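You operate a simulated robot arm through the tools that you are given. There is no shell and no other tool.

You are at the controls of a simulated robot arm. One attempt, no reset.

Task
Put three scoops of bolts into the orange pan.
Fine: from the bowl beside the orange bucket; pan and bowl stay; orange scoop, put it back in the top steel box; spill none, none in the orange bucket or another pan. Set down upright: orange scoop.

It is judged by the outcome, as a careful person would: the job done as asked, and still so three seconds after it is handed in. It fails if anything else is knocked over, pushed out of place, dropped, spilled or broken.

Robot
A 6-joint arm with a fingered hand, fixed in place. Base frame: the origin is at the foot of the arm, x ahead of it, y to its left, z up. Lengths are in mm, angles in degrees, forces in N, time in s.
It reaches about 1346 mm from its shoulder. Its first joint turns from -149.0 to 149.0 degrees. Payload 3.5 kg.
Tool frame: the origin (TCP) lies between the finger pads and is the grasp point; the fingertips stand 26 mm ahead of it; z points along the fingers, y is the line along which they close. The gripper opens to 132 mm. The gripper's body begins 73 mm behind the TCP. The gripper is a hand of 4 fingers: y runs from the thumb to the fingers, the wrist lies at [0, 0, -234] in the tool frame, and closing takes about 1.5 s.
Orientation is told as [roll, pitch, yaw] about the base's x, y, z axes, in that order, counted from this pose: with the fingers straight down and closing along the base's y, the tool's x points along the base's -x, its y along +y and its z along -z.

Tools
- The arm moves only by the tool move_arm. Its argument "increments" is a list of rows, each a list of 2 entries, a list of its own where there are three numbers: the shift along the tool's x, y, z in units of 20 mm (1.0 is 20 mm), then the turn, a rotation vector about the tool's x, y, z in units of 8 degrees (1.0 is 8 degrees). In form: [[[tx, ty, tz], [ax, ay, az]], ...]. A call has 1 to 20 rows; each row shifts and turns the commanded pose from where the row before left it, along the tool's axes as they then stand. "fingers" is the closure in counts, from 0 (fully open) to 255 (shut), set as the call begins (left out, the last holds). A call with a number of a shift or a turn outside -1 to 1 is refused whole. Rows are played at 5 a second. More than 50 mm and 8.6 degrees between two rows, or a gripper value outside its range, and nothing of the call is played. Where a pose cannot be reached the arm comes as near as it can. A force on the tool above 40 N (or 10 N above the force at the start of the call, whichever is more), or a blocked arm, ends the call early, and 0.2 s more pass. Each finger travels about 72 mm/s and halts on what it meets, pressing with about 29 N; the grip force reading is that of the motor and also rises with nothing between the fingers. The clock runs only during rows and for 0.2 s after the last one: add rows that do not move to give the fingers time. The reply holds the time, the measured pose of the TCP, the force on the tool along the base axes, the opening and the grip force, in the units named above and with some noise, with the torque about the TCP (base axes, N m) and any sound that the robot's microphone picked up.
- Cameras (640 x 400 px; columns grow to the right, rows downward): "scene" is fixed at [219.1, -499.1, 1017.3]; the picture's right is [0.46, -0.89, 0.00], its down [-0.48, -0.25, -0.84] and it looks along [0.74, 0.39, -0.54] (base axes); focal length 214 px, centre (320, 200). "wrist" rides on the gripper at [68, 2, -97] in the tool frame; the picture's right is [-0.02, 1.00, 0.00], its down [-0.82, -0.02, -0.58] and it looks along [-0.58, -0.01, 0.82] (tool axes); focal length 270 px, centre (320, 200). There is no depth. A picture from a camera that has moved, and an enlarged one, comes with that camera's place and axes in the base frame and with its lens.
- get_image(camera): a new picture of that camera. It takes no simulated time.
- raise_lower(by): slides the trunk up (or, below 0, down) by that many mm; the arm rides with it, the base frame stays. It gives what a move gives, with no picture.
- move_fingers(finger1, finger2, finger3, thumb_bend): sets how far each is bent, from 0 (flat) to 1 (curled in); at 0.3 the hand is open as for a grip, at 0.7 the pads meet at the TCP. One left out holds its place. A second passes; each finger stops where it meets its share of the squeeze, and holds until it gets a number again. A gripper value or a shape takes the hand back. It gives what a move gives, with no picture; readings hold the bend of each and the force on the fingers (four entries, about 0 where the hand has none), thumb and palm.
- hand_shape(shape): the hand has 4 fingers and takes this shape, open, in about a second: jaw (thumb against the fingers, like two jaws); tri (thumb and two fingers); tip (a fingertip pinch); poke (one finger out to press); point (the index stretched); flat (the hand flat); cup (the hand cupped); fist (a fist). The gripper value then closes the fingers along that shape, each until it touches; the sizes above hold for jaw. It gives what a move gives, with no picture.
- zoom(camera, box): a new picture of the part [left, top, right, bottom] of that camera's present view, enlarged. It takes no simulated time.
- job_done(): hands the job in; it is judged then, once.

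Nothing tells you positions but the pictures and the camera data. Unless the task says otherwise, let go and move clear before handing in.

The tools are called after "Request:" by a JSON object that holds its "op" and its "data". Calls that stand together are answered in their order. move_arm: Moves the arm, as the interface text tells. Its arguments: {"type":"object","properties":{"increments":{"type":"array"},"fingers":{"type":"number"}},"required":["increments"]} The other tools are called the same way: raise_lower (by) slides the trunk up or down; hand_shape (shape) gives the hand a shape; move_fingers (finger1, finger2, finger3, thumb_bend) moves the fingers one by one; get_image (camera) takes a picture; zoom (camera, box) takes an enlarged picture of a part of a camera's view; job_done () hands the job in.

At the start:

```text
time_s: 0.0
eef_pos: [494.7, -520.7, 741.5]
tool_rot: [0.0, 0.0, 0.1]
force: [0.8, -0.1, -1.6]
ft_torque: [0.02, -0.03, -0.01]
opening: 132.1
finger_force: 0.1
shape: jaw
bend: [0.3, 0.3, 0.3, 0.3]
finger forces: [0.0, 0.1, 0.0, 0.0, 0.0, 0.0]
trunk travel left (down, up): [-640.0, 330.0]
```

scene: 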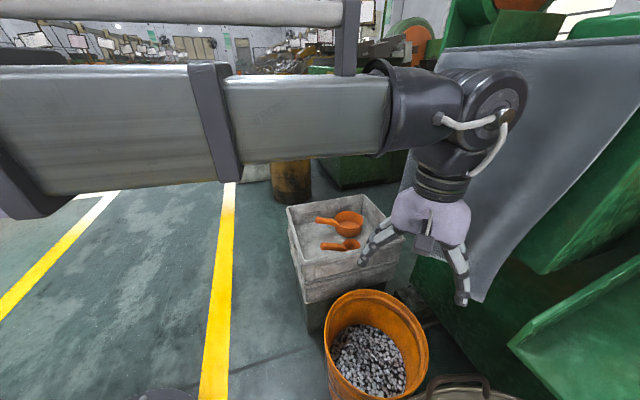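
wrist: 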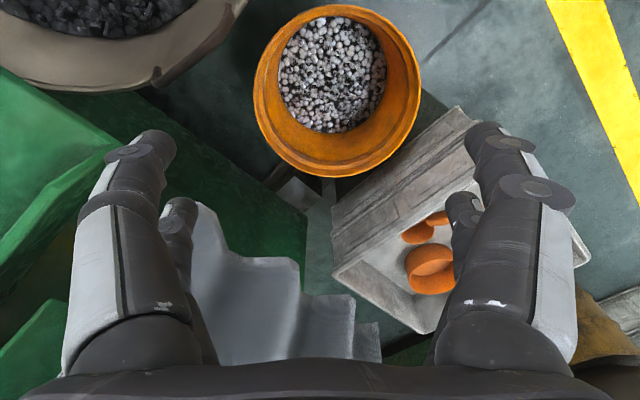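

I see an orange bucket full of bolts, a steel box with an orange pan and orange scoop(s), and a bowl of dark bolts near the bottom of the view. I'll look closer before moving.

Request:
{"op": "zoom", "data": {"camera": "scene", "box": [270, 180, 430, 280]}}

Request:
{"op": "zoom", "data": {"camera": "scene", "box": [300, 270, 540, 400]}}

Request:
{"op": "zoom", "data": {"camera": "wrist", "box": [320, 100, 640, 350]}}

Request:
{"op": "zoom", "data": {"camera": "wrist", "box": [0, 0, 320, 200]}}

```text
4.00 times, centred on (350, 230) of scene
camera zoom: at [219.1, -499.1, 1017.3], right [0.46, -0.89, 0.0], down [-0.48, -0.25, -0.84], along [0.74, 0.39, -0.54], focal length 858 px, centre (200, 80)
```

zoom: 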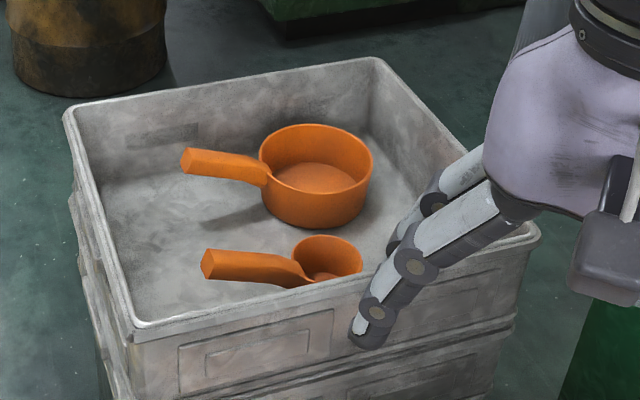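

```text
2.67 times, centred on (420, 335) of scene
camera zoom: at [219.1, -499.1, 1017.3], right [0.46, -0.89, 0.0], down [-0.48, -0.25, -0.84], along [0.74, 0.39, -0.54], focal length 572 px, centre (53, -160)
```

zoom: 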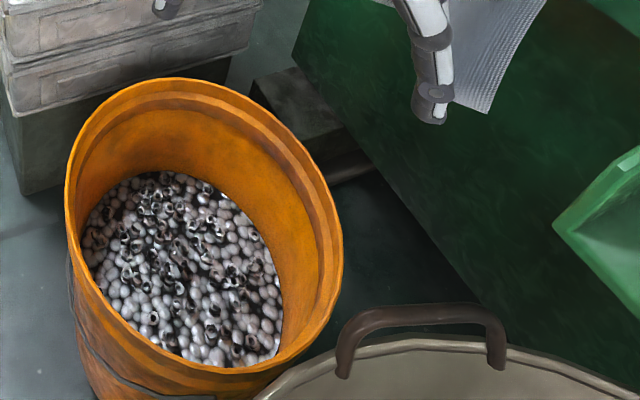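

```text
1.60 times, centred on (480, 225) of wrist
camera zoom: at [426.0, -518.6, 838.1], right [0.02, 1.0, 0.0], down [0.82, -0.02, 0.58], along [0.58, -0.01, -0.82], focal length 432 px, centre (64, 160)
```

zoom: 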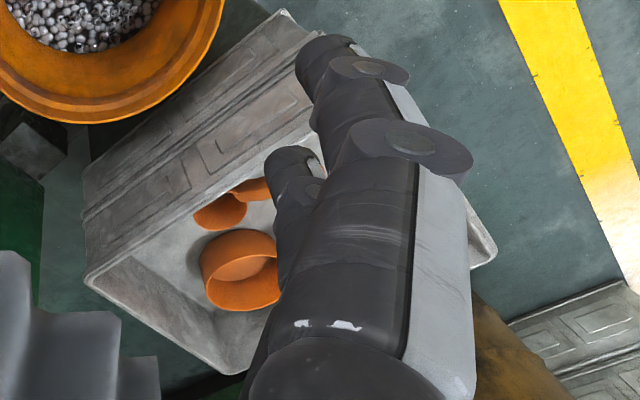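

```text
2.00 times, centred on (160, 100) of wrist
camera zoom: at [426.0, -518.6, 838.1], right [0.02, 1.0, 0.0], down [0.82, -0.02, 0.58], along [0.58, -0.01, -0.82], focal length 541 px, centre (640, 400)
```

zoom: 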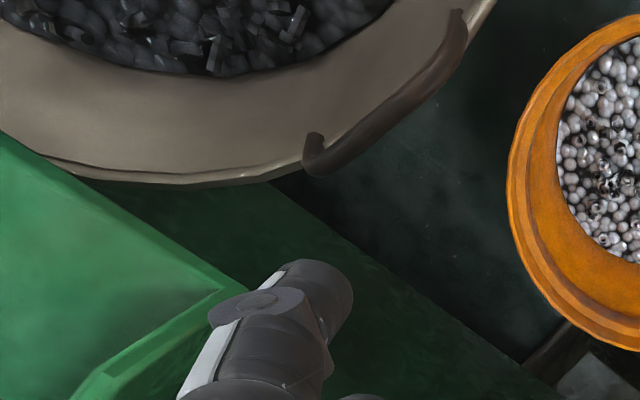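

The steel box holds two orange things with handles (a big one near (670,-353,634), a small one near (605,-387,625)); the nut bucket is below the hand and the bolt bowl is to its right. I'll raise the trunk to get an overview and find the pan(s).

Request:
{"op": "raise_lower", "data": {"by": 200}}

Request:
{"op": "get_image", "data": {"camera": "wrist"}}

Request:
{"op": "get_image", "data": {"camera": "scene"}}

```text
time_s: 2.2
eef_pos: [495.1, -520.7, 941.7]
tool_rot: [0.0, 0.0, 0.1]
force: [-0.2, 0.1, 0.3]
ft_torque: [0.0, 0.01, 0.01]
opening: 131.9
finger_force: 0.0
shape: jaw
bend: [0.3, 0.3, 0.3, 0.3]
finger forces: [0.0, 0.0, 0.1, 0.1, 0.0, 0.0]
trunk travel left (down, up): [-840.0, 130.0]
```

```text
taken
camera wrist: at [426.0, -518.7, 1038.0], right [0.02, 1.0, 0.0], down [0.82, -0.02, 0.58], along [0.58, -0.01, -0.82], focal length 270 px, centre (320, 200)
```

wrist: 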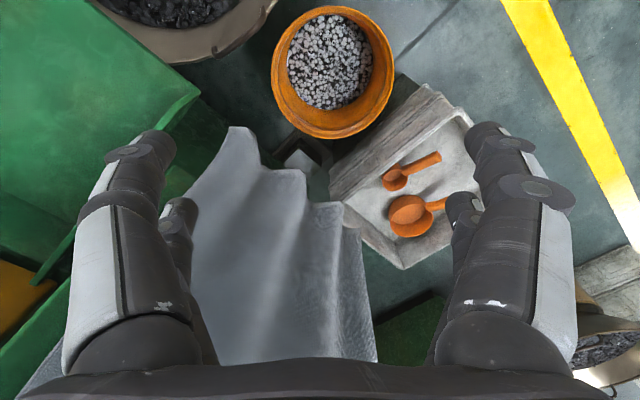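

```text
taken
```

scene: 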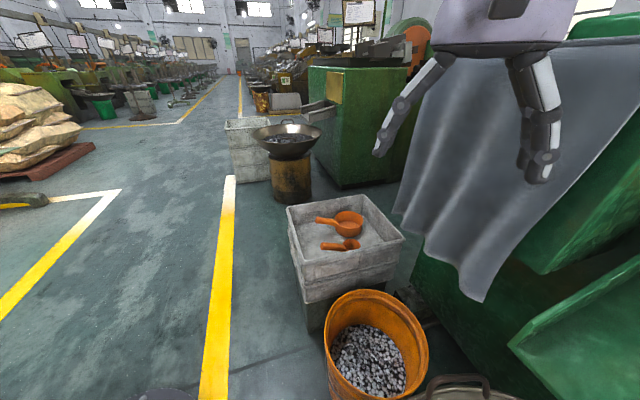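

The large orange pan and the small scoop are both in the top steel box, and a second bowl (wok) stands far back as a distractor; the right bowl is the one at lower right near the bucket. I'll turn the wrist camera toward that bowl to measure it.

Request:
{"op": "move_arm", "data": {"increments": [[[0.857, 0.929, 0], [0, 0, 0]], [[0.857, 0.929, 0], [0, 0, 0]], [[0.857, 0.929, 0], [0, 0, 0]], [[0.857, 0.929, 0], [0, 0, 0]], [[0.857, 0.929, 0], [0, 0, 0]], [[0.857, 0.929, 0], [0, 0, 0]], [[0.857, 0.929, 0], [0, 0, 0]], [[0, 0, 0], [0, 0, 1]], [[0, 0, 0], [0, 0, 1]], [[0, 0, 0], [0, 0, 1]], [[0, 0, 0], [0, 0, 1]], [[0, 0, 0], [0, 0, 1]], [[0, 0, 0], [0, 0, 1]], [[0, 0, 0], [0, 0, 1]], [[0, 0, 0], [0, 0, 1]], [[0, 0, 0], [0, 0, 1]], [[0, 0, 0], [0, 0, 1]], [[0, 0, 0], [0, 0, 1]], [[0, 0, 0], [0, 0, 0.25]]]}}

Request:
{"op": "get_image", "data": {"camera": "wrist"}}

Request:
{"op": "get_image", "data": {"camera": "scene"}}

```text
time_s: 6.2
eef_pos: [374.7, -391.0, 942.1]
tool_rot: [0.0, 0.0, -90.1]
force: [-0.2, 0.6, -0.3]
ft_torque: [0.02, -0.01, 0.01]
opening: 131.7
finger_force: 0.2
shape: jaw
bend: [0.3, 0.3, 0.3, 0.3]
finger forces: [0.1, 0.1, 0.1, 0.0, 0.0, 0.0]
trunk travel left (down, up): [-840.0, 130.0]
```

```text
taken
camera wrist: at [376.4, -321.2, 1038.1], right [1.0, -0.03, 0.0], down [-0.02, -0.82, 0.58], along [-0.02, -0.58, -0.82], focal length 270 px, centre (320, 200)
```

wrist: 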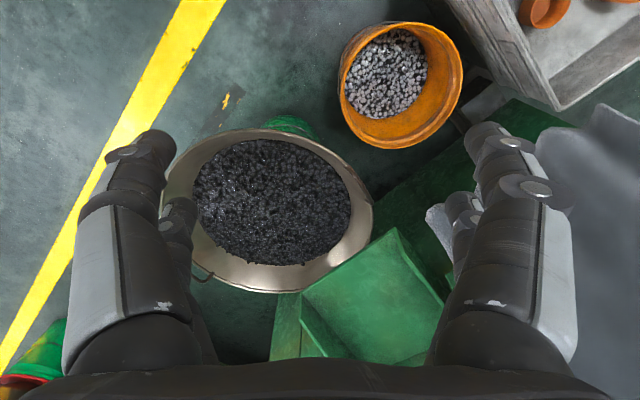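

```text
taken
```

scene: 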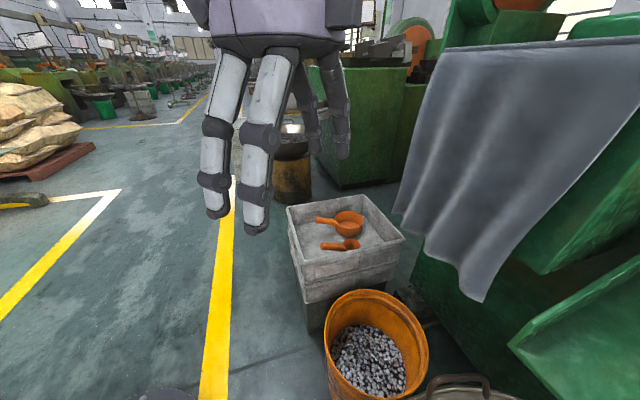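

The bolt bowl is a wide shallow pan-like bowl on a green support beside the orange bucket. I'll zoom in on it and the area around it.

Request:
{"op": "zoom", "data": {"camera": "wrist", "box": [150, 110, 390, 300]}}

Request:
{"op": "zoom", "data": {"camera": "wrist", "box": [320, 0, 640, 200]}}

```text
2.11 times, centred on (270, 205) of wrist
camera zoom: at [376.4, -321.2, 1038.1], right [1.0, -0.03, 0.0], down [-0.02, -0.82, 0.58], along [-0.02, -0.58, -0.82], focal length 569 px, centre (425, 190)
```

zoom: 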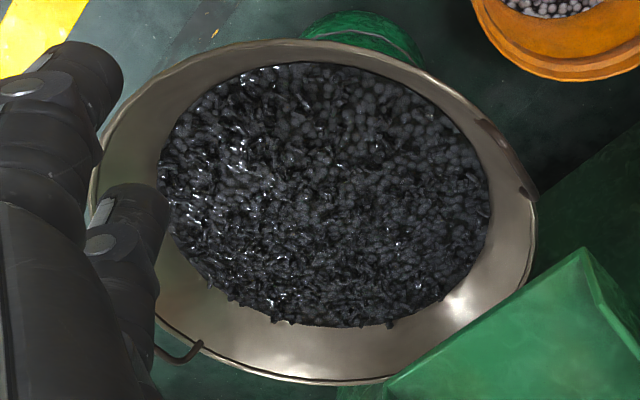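

```text
2.00 times, centred on (480, 100) of wrist
camera zoom: at [376.4, -321.2, 1038.1], right [1.0, -0.03, 0.0], down [-0.02, -0.82, 0.58], along [-0.02, -0.58, -0.82], focal length 541 px, centre (0, 400)
```

zoom: 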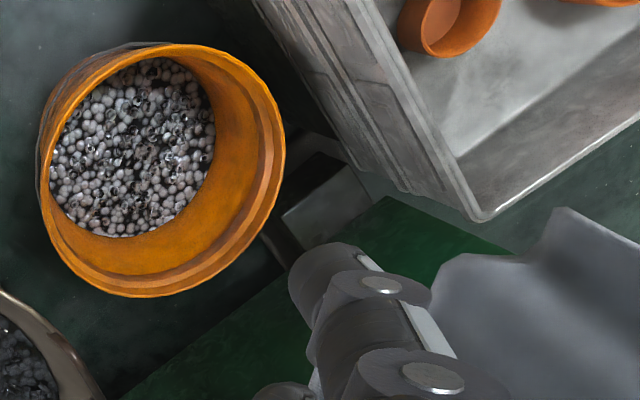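

The bolt bowl's rim is around z≈520, centre near (232,-723), about 500 mm wide. Now I'll go and look down into the steel box to measure pan and scoop.

Request:
{"op": "move_arm", "data": {"increments": [[[0, 0, 0], [0, 0, -1]], [[0, 0, 0], [0, 0, -1]], [[0, 0, 0], [0, 0, -1]], [[0, 0, 0], [0, 0, -1]], [[0, 0, 0], [0, 0, -1]], [[0, 0, 0], [0, 0, -1]], [[0, 0, 0], [0, 0, -1]], [[0, 0, 0], [0, 0, -1]], [[0, 0, 0], [0, 0, -1]], [[0, 0, 0], [0, 0, -1]], [[0, 0, 0], [0, 0, -1]], [[0, 0, 0], [0, 0, -0.25]], [[-0.93, 0.13, 0.7], [0, 0, 0]], [[-0.93, 0.13, 0.7], [0, 0, 0]], [[-0.93, 0.13, 0.7], [0, 0, 0]], [[-0.93, 0.13, 0.7], [0, 0, 0]], [[-0.93, 0.13, 0.7], [0, 0, 0]], [[-0.93, 0.13, 0.7], [0, 0, 0]], [[-0.93, 0.13, 0.7], [0, 0, 0]], [[-0.93, 0.13, 0.7], [0, 0, 0]]]}}

Request:
{"op": "get_image", "data": {"camera": "wrist"}}

Request:
{"op": "get_image", "data": {"camera": "scene"}}

```text
time_s: 10.4
eef_pos: [526.0, -373.4, 941.8]
tool_rot: [0.0, 0.0, 0.0]
force: [1.1, -0.2, 0.3]
ft_torque: [0.04, -0.01, 0.0]
opening: 132.1
finger_force: 0.1
shape: jaw
bend: [0.3, 0.3, 0.3, 0.3]
finger forces: [0.0, 0.0, 0.0, 0.0, 0.1, 0.1]
out of reach, approached as far as the arm can: row 13, 14, 15, 16, 17, 18, 19, 20
trunk travel left (down, up): [-840.0, 130.0]
```

```text
taken
camera wrist: at [456.8, -369.6, 1038.0], right [0.02, 1.0, 0.0], down [0.82, -0.02, 0.58], along [0.58, -0.01, -0.82], focal length 270 px, centre (320, 200)
```

wrist: 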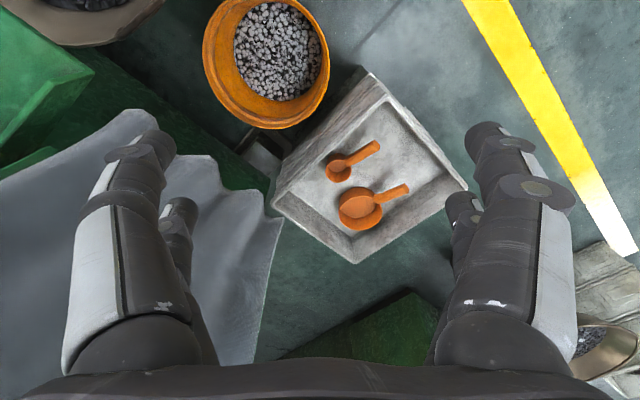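

```text
taken
```

scene: 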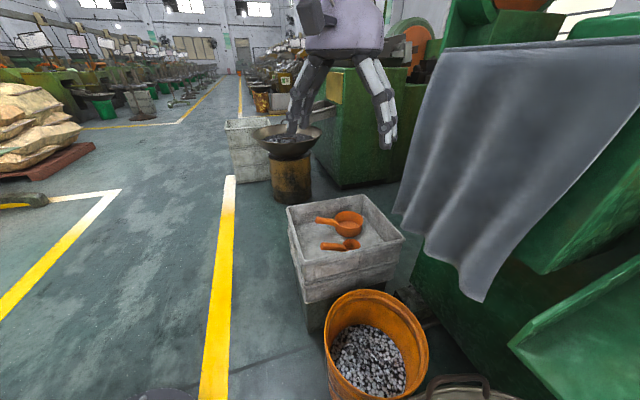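

The pan and scoop are seen well in the top box; the arm could not go lower by itself from this trunk height, so I'll use the trunk for height. First a zoom for measurement.

Request:
{"op": "zoom", "data": {"camera": "wrist", "box": [260, 60, 480, 270]}}

Request:
{"op": "zoom", "data": {"camera": "wrist", "box": [310, 130, 420, 240]}}

Request:
{"op": "zoom", "data": {"camera": "scene", "box": [300, 200, 380, 260]}}

```text
1.90 times, centred on (370, 165) of wrist
camera zoom: at [456.8, -369.6, 1038.0], right [0.02, 1.0, 0.0], down [0.82, -0.02, 0.58], along [0.58, -0.01, -0.82], focal length 515 px, centre (225, 267)
```

zoom: 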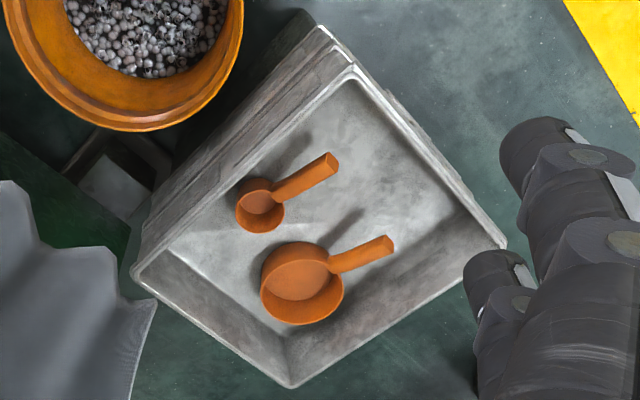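

```text
3.64 times, centred on (365, 185) of wrist
camera zoom: at [456.8, -369.6, 1038.0], right [0.02, 1.0, 0.0], down [0.82, -0.02, 0.58], along [0.58, -0.01, -0.82], focal length 983 px, centre (156, 254)
```

zoom: 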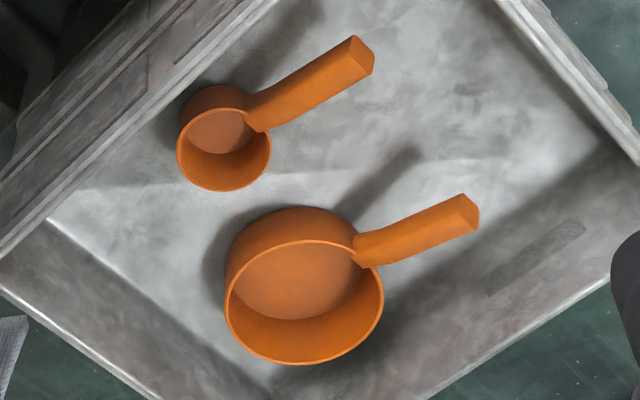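

```text
6.67 times, centred on (340, 230) of scene
camera zoom: at [219.1, -499.1, 1017.3], right [0.46, -0.89, 0.0], down [-0.48, -0.25, -0.84], along [0.74, 0.39, -0.54], focal length 1430 px, centre (187, 0)
```

zoom: 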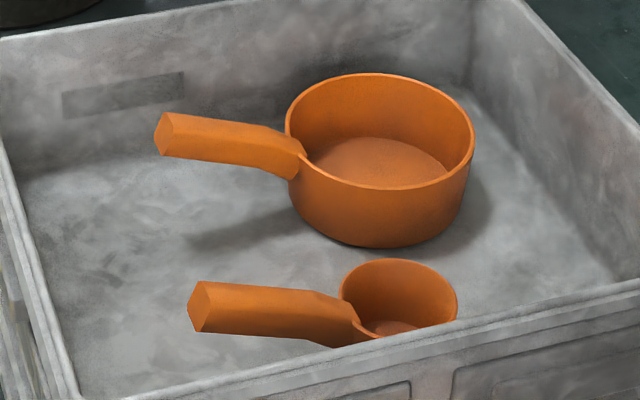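

Triangulating: the box rim is at z≈500 with its floor near 400, the pan (Ø≈121) is centred near (921,-270) with rim z≈447, and the scoop (Ø≈66) near (794,-332) with its handle toward (713,-248,465). I'll lower the trunk and view these from closer.

Request:
{"op": "raise_lower", "data": {"by": -200}}

Request:
{"op": "get_image", "data": {"camera": "wrist"}}

Request:
{"op": "get_image", "data": {"camera": "scene"}}

```text
time_s: 12.5
eef_pos: [526.2, -374.0, 741.7]
tool_rot: [0.0, -0.1, 0.0]
force: [0.0, 0.1, 0.2]
ft_torque: [-0.02, -0.01, -0.01]
opening: 132.0
finger_force: 0.0
shape: jaw
bend: [0.3, 0.3, 0.3, 0.3]
finger forces: [0.0, 0.0, 0.0, 0.1, 0.0, 0.0]
trunk travel left (down, up): [-640.0, 330.0]
```

```text
taken
camera wrist: at [456.5, -369.5, 838.1], right [0.02, 1.0, 0.0], down [0.82, -0.02, 0.58], along [0.58, -0.01, -0.82], focal length 270 px, centre (320, 200)
```

wrist: 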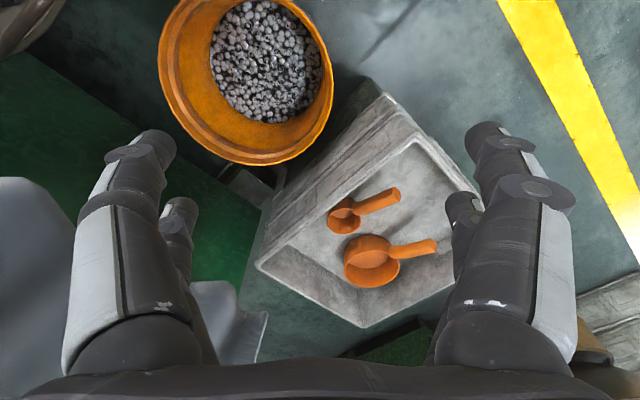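

```text
taken
```

scene: 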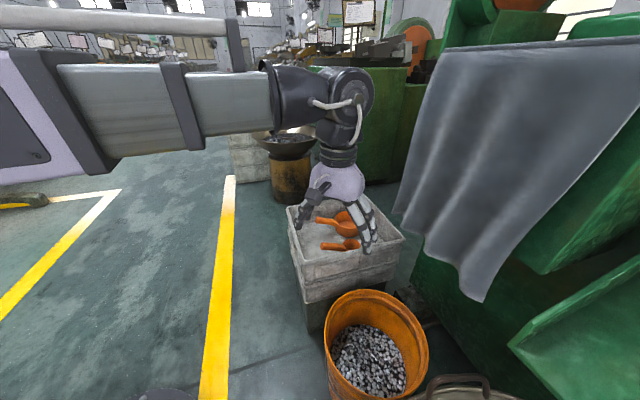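

The arm looks telescopic and horizontal. I'll test whether the arm itself can change height with small vertical moves.

Request:
{"op": "move_arm", "data": {"increments": [[[0, 0, -1], [0, 0, 0]], [[0, 0, -1], [0, 0, 0]], [[0, 0, 0], [0, 0, 0]]]}}

Request:
{"op": "move_arm", "data": {"increments": [[[0, 0, 1], [0, 0, 0]], [[0, 0, 1], [0, 0, 0]], [[0, 0, 1], [0, 0, 0]], [[0, 0, 0], [0, 0, 0]]]}}

```text
time_s: 13.3
eef_pos: [525.1, -372.8, 741.5]
tool_rot: [0.0, 0.0, 0.1]
force: [0.2, 0.4, -0.1]
ft_torque: [0.0, 0.0, -0.02]
opening: 131.7
finger_force: 0.0
shape: jaw
bend: [0.3, 0.3, 0.3, 0.3]
finger forces: [0.1, 0.0, 0.1, 0.0, 0.0, 0.0]
out of reach, approached as far as the arm can: row 1, 2
trunk travel left (down, up): [-640.0, 330.0]
```

```text
time_s: 14.3
eef_pos: [525.4, -372.3, 740.8]
tool_rot: [0.1, 0.0, 0.0]
force: [1.7, 0.6, -0.2]
ft_torque: [0.01, 0.01, 0.0]
opening: 132.0
finger_force: 0.0
shape: jaw
bend: [0.3, 0.3, 0.3, 0.3]
finger forces: [0.1, 0.0, 0.0, 0.0, 0.1, 0.1]
out of reach, approached as far as the arm can: row 1, 2, 3
trunk travel left (down, up): [-640.0, 330.0]
```

Height is set by the trunk only (arm = turn + telescope + 3-axis wrist). I'll zoom in on the hand to see its shape and any camera body, and look closer at the box and the cloth sheet.

Request:
{"op": "zoom", "data": {"camera": "scene", "box": [260, 50, 420, 150]}}

Request:
{"op": "zoom", "data": {"camera": "scene", "box": [280, 130, 440, 230]}}

Request:
{"op": "zoom", "data": {"camera": "wrist", "box": [230, 130, 490, 330]}}

```text
4.00 times, centred on (340, 100) of scene
camera zoom: at [219.1, -499.1, 1017.3], right [0.46, -0.89, 0.0], down [-0.48, -0.25, -0.84], along [0.74, 0.39, -0.54], focal length 858 px, centre (240, 600)
```

zoom: 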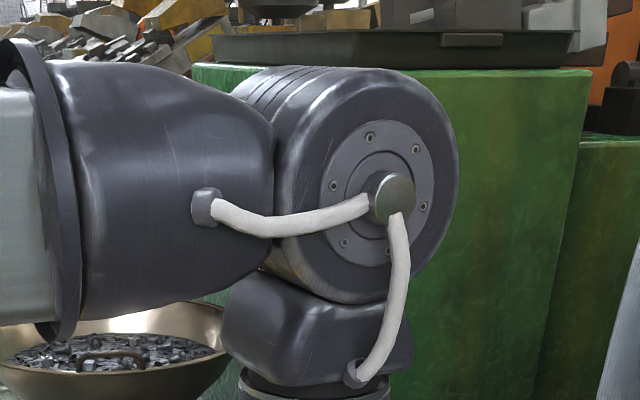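

```text
4.00 times, centred on (360, 180) of scene
camera zoom: at [219.1, -499.1, 1017.3], right [0.46, -0.89, 0.0], down [-0.48, -0.25, -0.84], along [0.74, 0.39, -0.54], focal length 858 px, centre (160, 280)
```

zoom: 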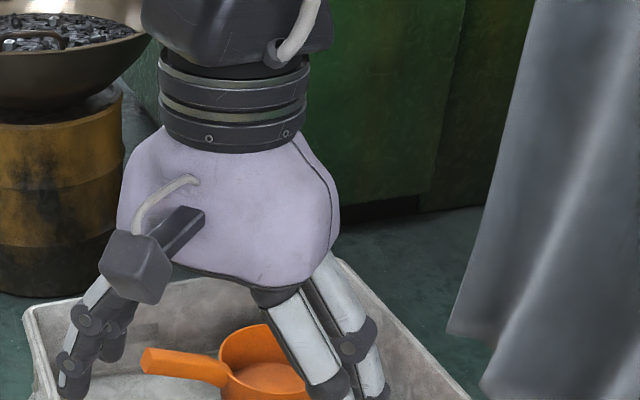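

```text
2.00 times, centred on (360, 230) of wrist
camera zoom: at [456.5, -369.5, 838.1], right [0.02, 1.0, 0.0], down [0.82, -0.02, 0.58], along [0.58, -0.01, -0.82], focal length 541 px, centre (240, 140)
```

zoom: 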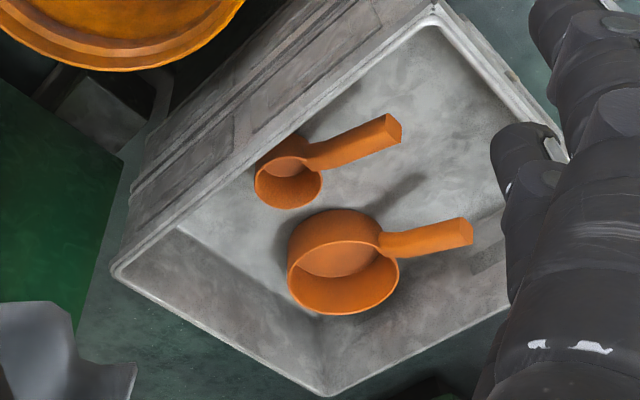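

The camera has a real body on the tool +x side, so tilting back is better with the camera on top. I'll test whether the hand can yaw round to about +135°.

Request:
{"op": "move_arm", "data": {"increments": [[[0, 0, 0], [0, 0, -1]], [[0, 0, 0], [0, 0, -1]], [[0, 0, 0], [0, 0, -1]], [[0, 0, 0], [0, 0, -1]], [[0, 0, 0], [0, 0, -1]], [[0, 0, 0], [0, 0, -1]], [[0, 0, 0], [0, 0, -1]], [[0, 0, 0], [0, 0, -1]], [[0, 0, 0], [0, 0, -1]], [[0, 0, 0], [0, 0, -1]], [[0, 0, 0], [0, 0, -1]], [[0, 0, 0], [0, 0, -1]], [[0, 0, 0], [0, 0, -1]], [[0, 0, 0], [0, 0, -1]], [[0, 0, 0], [0, 0, -1]], [[0, 0, 0], [0, 0, -1]], [[0, 0, 0], [0, 0, -0.925]], [[0, 0, 0], [0, 0, 0]]]}}

Request:
{"op": "get_image", "data": {"camera": "wrist"}}

Request:
{"op": "get_image", "data": {"camera": "scene"}}

```text
time_s: 18.1
eef_pos: [539.1, -352.8, 741.0]
tool_rot: [0.0, 0.4, 46.9]
force: [0.4, -0.4, 0.3]
ft_torque: [-0.02, -0.02, 0.0]
opening: 131.9
finger_force: 0.0
shape: jaw
bend: [0.3, 0.3, 0.3, 0.3]
finger forces: [0.0, 0.0, 0.0, 0.0, 0.0, 0.0]
out of reach, approached as far as the arm can: row 6, 7, 8, 9, 10, 11, 12, 13, 14, 15, 16, 17
trunk travel left (down, up): [-640.0, 330.0]
```

```text
taken
camera wrist: at [491.8, -399.7, 838.6], right [-0.71, 0.7, 0.0], down [0.58, 0.59, 0.57], along [0.4, 0.41, -0.82], focal length 270 px, centre (320, 200)
```

wrist: 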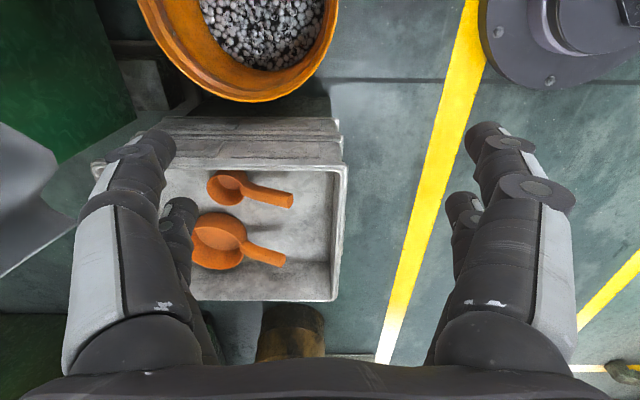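

```text
taken
```

scene: 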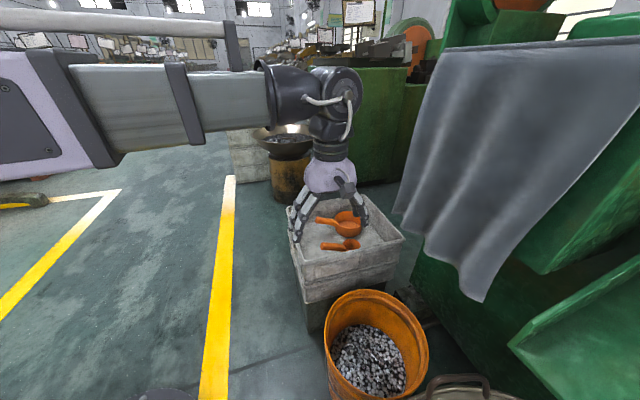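

Yaw is limited near +47° here, so the reversed grasp is out of reach. I'll test the negative yaw range.

Request:
{"op": "move_arm", "data": {"increments": [[[0, 0, 0], [0, 0, 1]], [[0, 0, 0], [0, 0, 1]], [[0, 0, 0], [0, 0, 1]], [[0, 0, 0], [0, 0, 1]], [[0, 0, 0], [0, 0, 1]], [[0, 0, 0], [0, 0, 1]], [[0, 0, 0], [0, 0, 1]], [[0, 0, 0], [0, 0, 1]], [[0, 0, 0], [0, 0, 1]], [[0, 0, 0], [0, 0, 1]], [[0, 0, 0], [0, 0, 1]], [[0, 0, 0], [0, 0, 1]], [[0, 0, 0], [0, 0, 1]], [[0, 0, 0], [0, 0, 1]], [[0, 0, 0], [0, 0, 1]], [[0, 0, 0], [0, 0, 1]], [[0, 0, 0], [0, 0, 1]], [[0, 0, 0], [0, 0, 1]], [[0, 0, 0], [0, 0, 1]], [[0, 0, 0], [0, 0, 1]]]}}

Request:
{"op": "move_arm", "data": {"increments": [[[0, 0, 0], [0, 0, 1]], [[0, 0, 0], [0, 0, 1]], [[0, 0, 0], [0, 0, 1]], [[0, 0, 0], [0, 0, 1]], [[0, 0, 0], [0, 0, 1]], [[0, 0, 0], [0, 0, 1]], [[0, 0, 0], [0, 0, 1]], [[0, 0, 0], [0, 0, 0]]]}}

```text
time_s: 22.3
eef_pos: [539.1, -353.7, 740.2]
tool_rot: [-0.1, -0.4, -113.3]
force: [-0.4, -0.1, 0.2]
ft_torque: [0.0, 0.02, -0.03]
opening: 132.0
finger_force: 0.1
shape: jaw
bend: [0.3, 0.3, 0.3, 0.3]
finger forces: [0.1, 0.1, 0.0, 0.1, 0.0, 0.1]
trunk travel left (down, up): [-640.0, 330.0]
```

```text
time_s: 24.1
eef_pos: [539.6, -353.4, 741.2]
tool_rot: [0.3, -0.2, -169.1]
force: [1.0, -0.1, -0.9]
ft_torque: [0.0, 0.03, 0.0]
opening: 132.1
finger_force: 0.0
shape: jaw
bend: [0.3, 0.3, 0.3, 0.3]
finger forces: [0.1, 0.0, 0.1, 0.0, 0.1, 0.0]
trunk travel left (down, up): [-640.0, 330.0]
```

Negative yaw continues well. I'll keep turning toward −225° (equal to +135°).

Request:
{"op": "move_arm", "data": {"increments": [[[0, 0, 0], [0, 0, 1]], [[0, 0, 0], [0, 0, 1]], [[0, 0, 0], [0, 0, 1]], [[0, 0, 0], [0, 0, 1]], [[0, 0, 0], [0, 0, 1]], [[0, 0, 0], [0, 0, 1]], [[0, 0, 0], [0, 0, 1]], [[0, 0, 0], [0, 0, 0]]]}}

Request:
{"op": "get_image", "data": {"camera": "scene"}}

Request:
{"op": "get_image", "data": {"camera": "wrist"}}

```text
time_s: 25.9
eef_pos: [541.5, -354.2, 741.5]
tool_rot: [0.5, 0.0, 134.7]
force: [-0.7, 0.0, -1.2]
ft_torque: [0.03, 0.03, 0.01]
opening: 131.9
finger_force: 0.1
shape: jaw
bend: [0.3, 0.3, 0.3, 0.3]
finger forces: [0.0, 0.0, 0.1, 0.0, 0.0, 0.0]
trunk travel left (down, up): [-640.0, 330.0]
```

```text
taken
```

scene: 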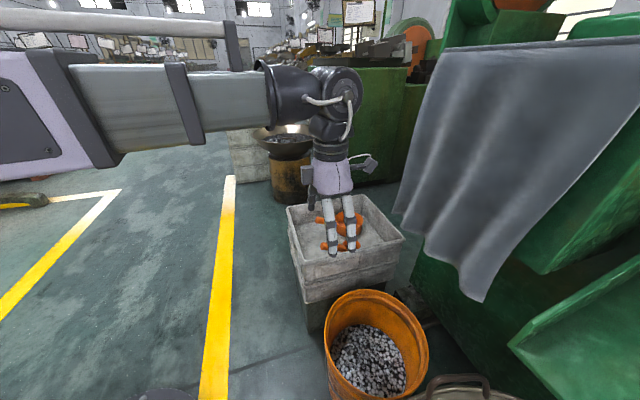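

```text
taken
camera wrist: at [586.9, -400.9, 838.2], right [-0.73, -0.69, 0.01], down [-0.56, 0.6, 0.58], along [-0.4, 0.41, -0.82], focal length 270 px, centre (320, 200)
```

wrist: 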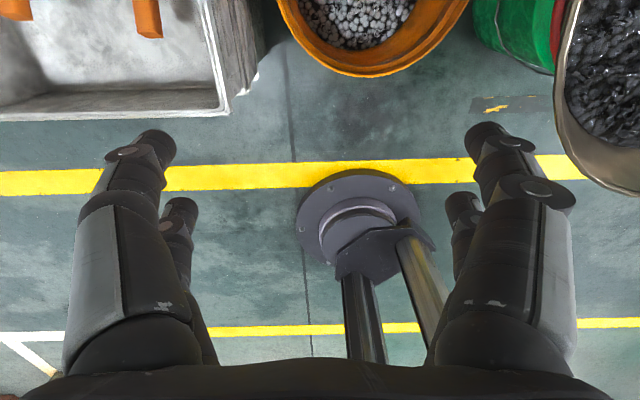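

The −225° turn (≡ +135°) is reachable, so the hand can point with the camera on the nose side. Next, test tilting the hand back about tool y.

Request:
{"op": "move_arm", "data": {"increments": [[[0, 0, 0], [0, 1, 0]], [[0, 0, 0], [0, 1, 0]], [[0, 0, 0], [0, 1, 0]], [[0, 0, 0], [0, 0.75, 0]], [[0, 0, 0], [0, 0, 0]]]}}

Request:
{"op": "get_image", "data": {"camera": "scene"}}

Request:
{"op": "get_image", "data": {"camera": "wrist"}}

```text
time_s: 27.1
eef_pos: [541.1, -353.3, 772.2]
tool_rot: [0.4, 30.1, 135.1]
force: [0.8, -0.5, -0.6]
ft_torque: [-0.01, -0.01, -0.02]
opening: 131.8
finger_force: 0.1
shape: jaw
bend: [0.3, 0.3, 0.3, 0.3]
finger forces: [0.1, 0.0, 0.1, 0.0, 0.1, 0.0]
out of reach, approached as far as the arm can: row 2, 3, 4
trunk travel left (down, up): [-640.0, 330.0]
```

```text
taken
```

scene: 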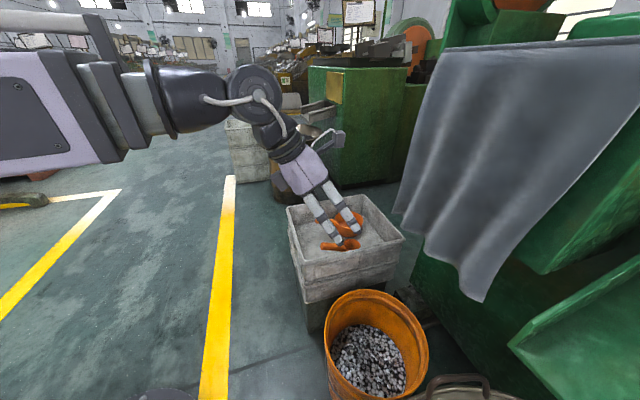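

```text
taken
camera wrist: at [546.6, -359.9, 890.9], right [-0.72, -0.69, 0.0], down [-0.69, 0.72, 0.09], along [-0.06, 0.07, -1.0], focal length 270 px, centre (320, 200)
```

wrist: 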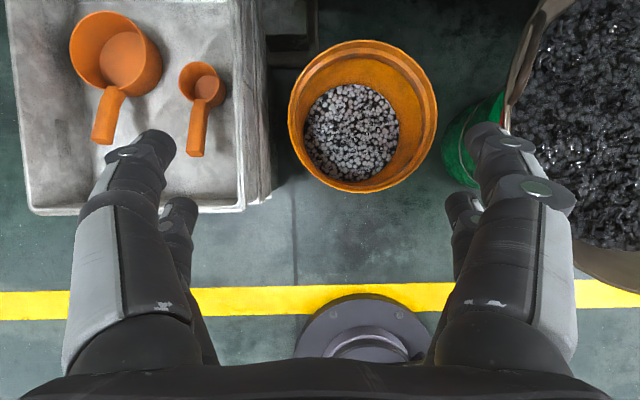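

Tilting works and the camera now looks almost straight down — a good measuring view. I'll zoom in on the scoop and pan.

Request:
{"op": "zoom", "data": {"camera": "wrist", "box": [20, 0, 276, 160]}}

Request:
{"op": "zoom", "data": {"camera": "wrist", "box": [150, 40, 246, 170]}}

```text
2.50 times, centred on (148, 80) of wrist
camera zoom: at [546.6, -359.9, 890.9], right [-0.72, -0.69, 0.0], down [-0.69, 0.72, 0.09], along [-0.06, 0.07, -1.0], focal length 676 px, centre (750, 500)
```

zoom: 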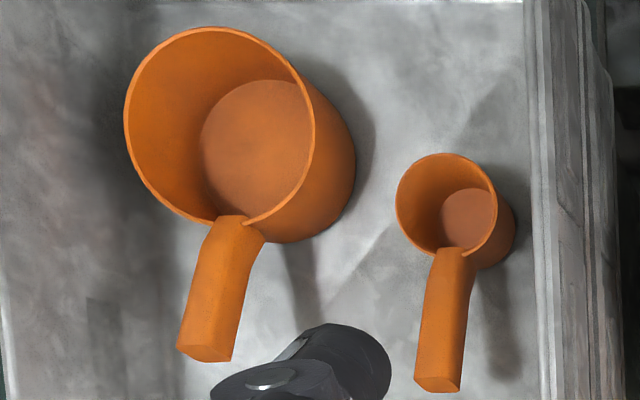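

```text
3.08 times, centred on (198, 105) of wrist
camera zoom: at [546.6, -359.9, 890.9], right [-0.72, -0.69, 0.0], down [-0.69, 0.72, 0.09], along [-0.06, 0.07, -1.0], focal length 832 px, centre (695, 492)
```

zoom: 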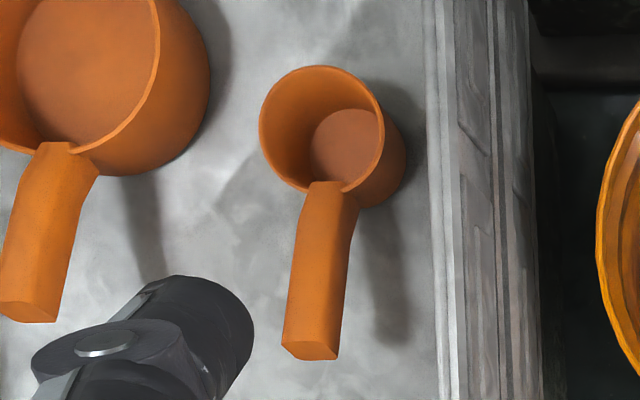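

The views agree: scoop rim centre ≈(794,-330,442), Ø65, inside depth ≈33 mm, handle running exactly along azimuth 135° to an end at ≈(713,-250,465), ~25 mm wide. I'll take a close side view from the scene camera.

Request:
{"op": "zoom", "data": {"camera": "scene", "box": [316, 228, 368, 260]}}

Request:
{"op": "zoom", "data": {"camera": "scene", "box": [280, 185, 410, 275]}}

Request:
{"op": "zoom", "data": {"camera": "scene", "box": [380, 30, 640, 310]}}

```text
12.31 times, centred on (342, 244) of scene
camera zoom: at [219.1, -499.1, 1017.3], right [0.46, -0.89, 0.0], down [-0.48, -0.25, -0.84], along [0.74, 0.39, -0.54], focal length 2640 px, centre (49, -342)
```

zoom: 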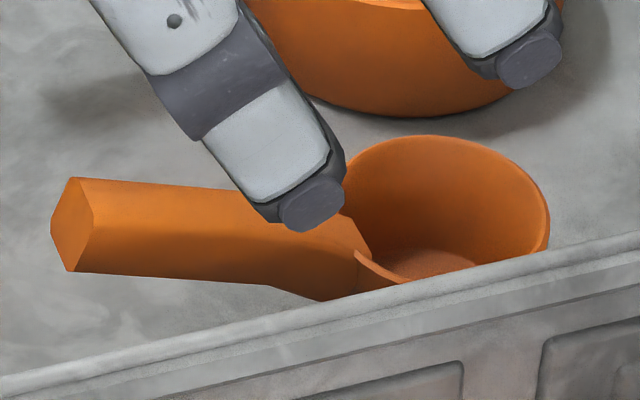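

```text
4.44 times, centred on (345, 230) of scene
camera zoom: at [219.1, -499.1, 1017.3], right [0.46, -0.89, 0.0], down [-0.48, -0.25, -0.84], along [0.74, 0.39, -0.54], focal length 953 px, centre (209, 67)
```

zoom: 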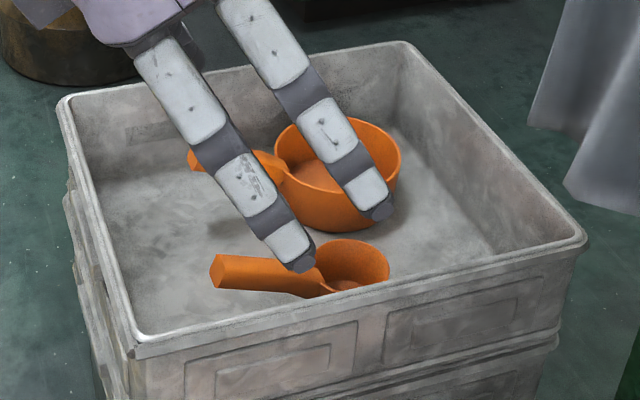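

```text
1.43 times, centred on (510, 170) of scene
camera zoom: at [219.1, -499.1, 1017.3], right [0.46, -0.89, 0.0], down [-0.48, -0.25, -0.84], along [0.74, 0.39, -0.54], focal length 306 px, centre (49, 243)
```

zoom: 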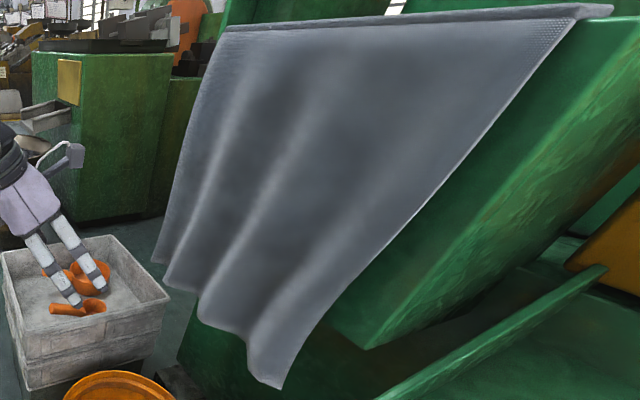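

The handle is a ~26 mm hexagonal bar rising about 21° toward its end. Now I'll check in free space whether the wrist can make the pouring tilt (about 95° past vertical, tangentially) before I commit to a grasp.

Request:
{"op": "move_arm", "data": {"increments": [[[0, 0, 0], [0, -1, 0]], [[0, 0, 0], [0, -1, 0]], [[0, 0, 0], [0, -1, 0]], [[0, 0, 0], [0, -0.75, 0]], [[0, 0, 0], [0, 0, -1]], [[0, 0, 0], [0, 0, -1]], [[0, 0, 0], [0, 0, -1]], [[0, 0, 0], [0, 0, -1]], [[0, 0, 0], [0, 0, -1]], [[0, 0, 0], [0, 0, -1]], [[0, 0, 0], [0, 0, -1]], [[0, 0, 0], [0, 0, -1]], [[0, 0, 0], [0, 0, -1]], [[0, 0, 0], [0, 0, -1]], [[0, 0, 0], [0, 0, -1]], [[0, 0, 0], [0, 0, -1]], [[0, 0, 0], [0, 0, -0.75]], [[0, 0, 0], [0, 0, 0]]]}}

Request:
{"op": "move_arm", "data": {"increments": [[[0, 0, 0], [0, -1, 0]], [[0, 0, 0], [0, -1, 0]], [[0, 0, 0], [0, -1, 0]], [[0, 0, 0], [0, -1, 0]], [[0, 0, 0], [0, -1, 0]], [[0, 0, 0], [0, -1, 0]], [[0, 0, 0], [0, -1, 0]], [[0, 0, 0], [0, -1, 0]], [[0, 0, 0], [0, -1, 0]], [[0, 0, 0], [0, -1, 0]], [[0, 0, 0], [0, -1, 0]], [[0, 0, 0], [0, -1, 0]], [[0, 0, 0], [0, 0, 0]]]}}

Request:
{"op": "get_image", "data": {"camera": "scene"}}

```text
time_s: 30.9
eef_pos: [539.3, -354.0, 741.0]
tool_rot: [0.0, -0.6, -123.0]
force: [-0.1, -0.1, -0.5]
ft_torque: [-0.04, -0.03, 0.03]
opening: 131.8
finger_force: 0.0
shape: jaw
bend: [0.3, 0.3, 0.3, 0.3]
finger forces: [0.1, 0.1, 0.0, 0.0, 0.0, 0.0]
out of reach, approached as far as the arm can: row 1, 2, 3
trunk travel left (down, up): [-640.0, 330.0]
```

```text
time_s: 33.7
eef_pos: [540.6, -353.9, 1000.7]
tool_rot: [-179.7, -83.6, 56.6]
force: [-0.6, 0.6, 0.8]
ft_torque: [-0.03, 0.02, 0.0]
opening: 131.8
finger_force: 0.1
shape: jaw
bend: [0.3, 0.3, 0.3, 0.3]
finger forces: [0.0, 0.0, 0.0, 0.0, 0.0, 0.0]
out of reach, approached as far as the arm can: row 2, 3, 4, 5, 6, 7, 8, 9, 10, 11, 12
trunk travel left (down, up): [-640.0, 330.0]
```

```text
taken
```

scene: 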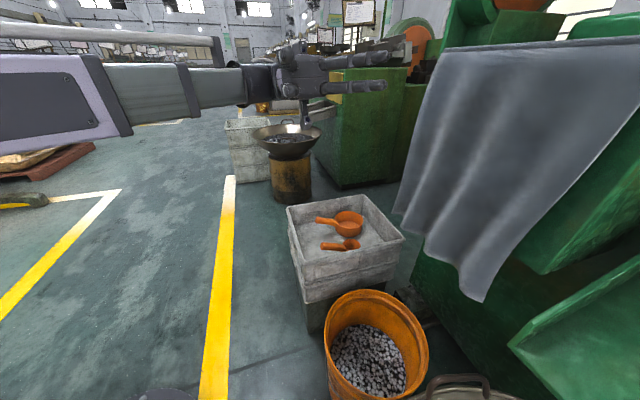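

The pouring tilt works (the wrist reached −96°). Next I return to vertical, turn to the scoop's azimuth, move over the handle and tilt back ~15°, with the fingers part-closed.

Request:
{"op": "move_arm", "data": {"increments": [[[0, 0, 0], [0, 1, 0]], [[0, 0, 0], [0, 1, 0]], [[0, 0, 0], [0, 1, 0]], [[0, 0, 0], [0, 1, 0]], [[0, 0, 0], [0, 1, 0]], [[0, 0, 0], [0, 1, 0]], [[0, 0, 0], [0, 1, 0]], [[0, 0, 0], [0, 1, 0]], [[0, 0, 0], [0, 1, 0]], [[0, 0, 0], [0, 1, 0]], [[0, 0, 0], [0, 1, 0]], [[0, 0, 0], [0, 1, 0]], [[0, 0, 0], [0, 0, 0]]], "fingers": 100}}

Request:
{"op": "move_arm", "data": {"increments": [[[0, 0, 0], [0, 0, 1]], [[0, 0, 0], [0, 0, 1]], [[0, 0, 0], [0, 0, 1]], [[0, 0, 0], [0, 0, 1]], [[0, 0, 0], [0, 0, 1]], [[0, 0, 0], [0, 0, 1]], [[0, 0, 0], [0, 0, 1]], [[0, 0, 0], [0, 0, 1]], [[0, 0, 0], [0, 0, 1]], [[0, 0, 0], [0, 0, 1]], [[0, 0, 0], [0, 0, 1]], [[0, 0, 0], [0, 0, 1]], [[0, 0, 0], [0, 0, 0.75]], [[0, 0, 0], [0, 0, 0]]]}}

Request:
{"op": "move_arm", "data": {"increments": [[[0.417, -0.978, 0], [0, 0, 0]], [[0.417, -0.978, 0], [0, 0, 0]], [[0.417, -0.978, 0], [0, 0, 0]], [[0.417, -0.978, 0], [0, 0, 0]], [[0.417, -0.978, 0], [0, 0, 0]], [[0.417, -0.978, 0], [0, 0, 0]], [[0.417, -0.978, 0], [0, 0, 0]], [[0.417, -0.978, 0], [0, 0, 0]], [[0.417, -0.978, 0], [0, 0, 0]], [[0.417, -0.978, 0], [0, 0, 0]], [[0, 0, 0], [0, 1, 0]], [[0, 0, 0], [0, 0.875, 0]], [[0, 0, 0], [0, 0, 0]]]}}

Request:
{"op": "get_image", "data": {"camera": "wrist"}}

Request:
{"op": "get_image", "data": {"camera": "scene"}}

```text
time_s: 36.5
eef_pos: [540.7, -353.2, 741.2]
tool_rot: [0.0, -0.5, -123.0]
force: [0.4, -0.4, 0.6]
ft_torque: [0.0, -0.02, -0.01]
opening: 80.7
finger_force: 0.1
shape: jaw
bend: [0.71, 0.71, 0.71, 0.7]
finger forces: [0.0, 0.0, 0.1, 0.1, 0.1, 0.1]
out of reach, approached as far as the arm can: row 1, 2, 3, 4, 5, 6, 7, 8, 9, 10, 11, 12
trunk travel left (down, up): [-640.0, 330.0]
```

```text
time_s: 39.5
eef_pos: [540.0, -352.7, 742.0]
tool_rot: [0.4, 0.2, 134.7]
force: [0.1, -0.1, 0.0]
ft_torque: [-0.02, -0.01, -0.01]
opening: 80.6
finger_force: 0.0
shape: jaw
bend: [0.71, 0.71, 0.71, 0.7]
finger forces: [0.0, 0.0, 0.1, 0.0, 0.0, 0.1]
trunk travel left (down, up): [-640.0, 330.0]
```

```text
time_s: 42.3
eef_pos: [737.6, -273.2, 749.4]
tool_rot: [0.5, 15.2, 135.1]
force: [-0.1, -0.4, 0.6]
ft_torque: [0.02, 0.02, 0.0]
opening: 80.5
finger_force: 0.0
shape: jaw
bend: [0.71, 0.71, 0.71, 0.7]
finger forces: [0.0, 0.0, 0.0, 0.0, 0.0, 0.0]
out of reach, approached as far as the arm can: row 11, 12
trunk travel left (down, up): [-640.0, 330.0]
```

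```text
taken
camera wrist: at [764.5, -301.3, 860.8], right [-0.73, -0.69, 0.0], down [-0.65, 0.68, 0.34], along [-0.24, 0.25, -0.94], focal length 270 px, centre (320, 200)
```

wrist: 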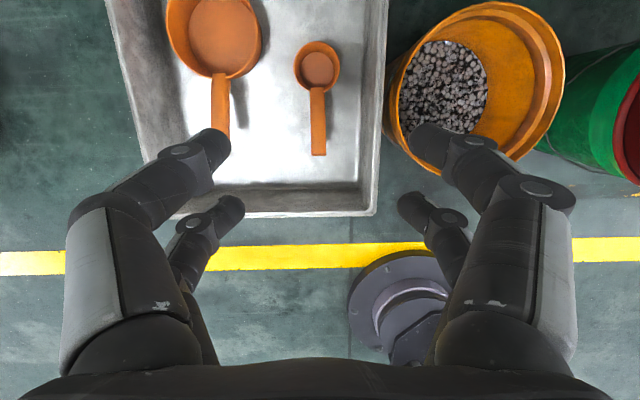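

```text
taken
```

scene: 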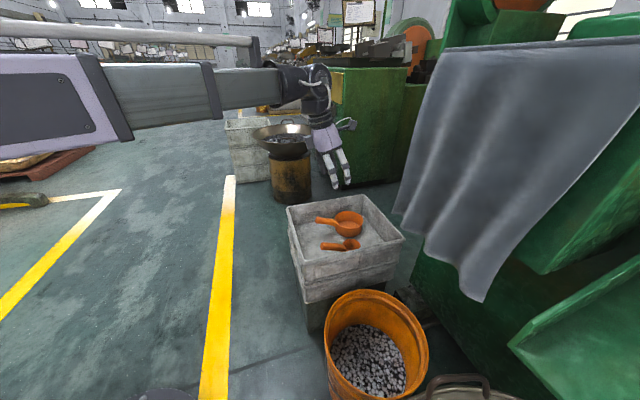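

The hand is above the handle and aligned. I'll zoom to refine the handle's position before lowering.

Request:
{"op": "zoom", "data": {"camera": "wrist", "box": [256, 20, 384, 180]}}

Request:
{"op": "zoom", "data": {"camera": "scene", "box": [316, 228, 368, 260]}}

```text
2.50 times, centred on (320, 100) of wrist
camera zoom: at [764.5, -301.3, 860.8], right [-0.73, -0.69, 0.0], down [-0.65, 0.68, 0.34], along [-0.24, 0.25, -0.94], focal length 676 px, centre (320, 450)
```

zoom: 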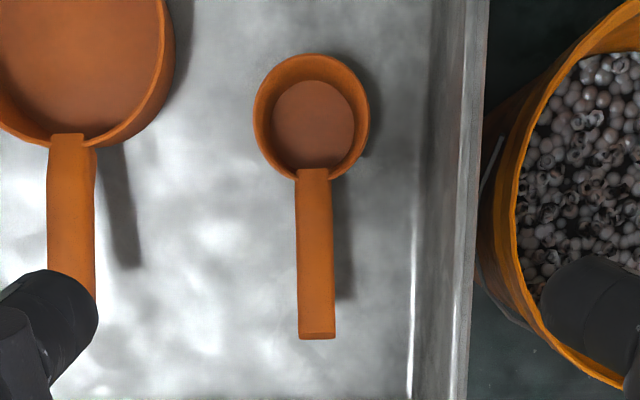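

```text
12.31 times, centred on (342, 244) of scene
camera zoom: at [219.1, -499.1, 1017.3], right [0.46, -0.89, 0.0], down [-0.48, -0.25, -0.84], along [0.74, 0.39, -0.54], focal length 2640 px, centre (49, -342)
```

zoom: 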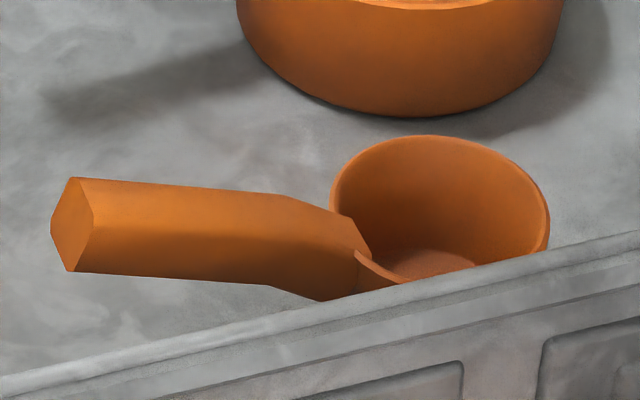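

The handle line matches within ~2 mm. I'll nudge sideways by 1.5 mm and lower the trunk in stages.

Request:
{"op": "move_arm", "data": {"increments": [[[0, -0.09, 0], [0, 0, 0]], [[0, 0, 0], [0, 0, 0]]]}}

Request:
{"op": "raise_lower", "data": {"by": -210}}

Request:
{"op": "get_image", "data": {"camera": "wrist"}}

Request:
{"op": "zoom", "data": {"camera": "scene", "box": [270, 160, 430, 260]}}

```text
time_s: 42.9
eef_pos: [738.4, -271.2, 749.9]
tool_rot: [0.5, 15.0, 135.0]
force: [-0.5, -1.1, 0.4]
ft_torque: [-0.01, 0.0, 0.01]
opening: 80.6
finger_force: 0.1
shape: jaw
bend: [0.71, 0.71, 0.71, 0.7]
finger forces: [0.0, 0.0, 0.0, 0.0, 0.1, 0.1]
trunk travel left (down, up): [-640.0, 330.0]
```

```text
time_s: 45.2
eef_pos: [737.8, -271.8, 539.6]
tool_rot: [0.6, 15.1, 135.0]
force: [0.6, 0.4, -0.5]
ft_torque: [-0.01, 0.01, -0.01]
opening: 80.4
finger_force: 0.0
shape: jaw
bend: [0.71, 0.71, 0.71, 0.7]
finger forces: [0.0, 0.1, 0.0, 0.0, 0.0, 0.0]
trunk travel left (down, up): [-430.0, 540.0]
```

```text
taken
camera wrist: at [765.4, -300.3, 650.7], right [-0.73, -0.69, 0.0], down [-0.65, 0.68, 0.34], along [-0.24, 0.25, -0.94], focal length 270 px, centre (320, 200)
```

wrist: 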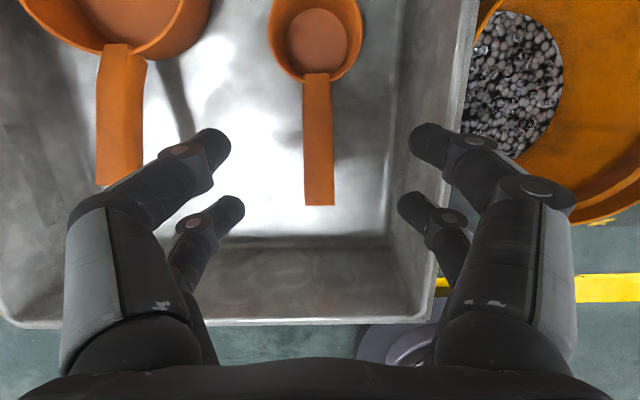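

```text
4.00 times, centred on (350, 210) of scene
camera zoom: at [219.1, -499.1, 1017.3], right [0.46, -0.89, 0.0], down [-0.48, -0.25, -0.84], along [0.74, 0.39, -0.54], focal length 858 px, centre (200, 160)
```

zoom: 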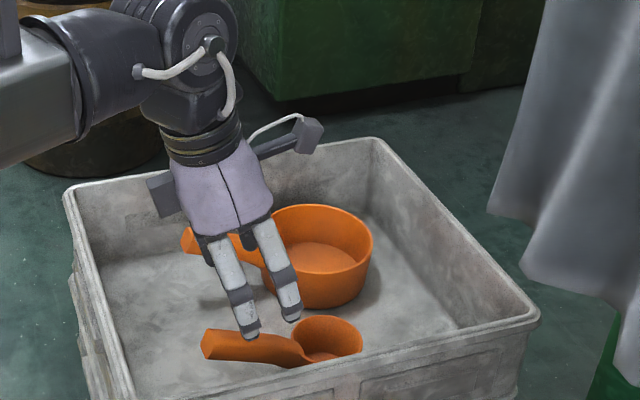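

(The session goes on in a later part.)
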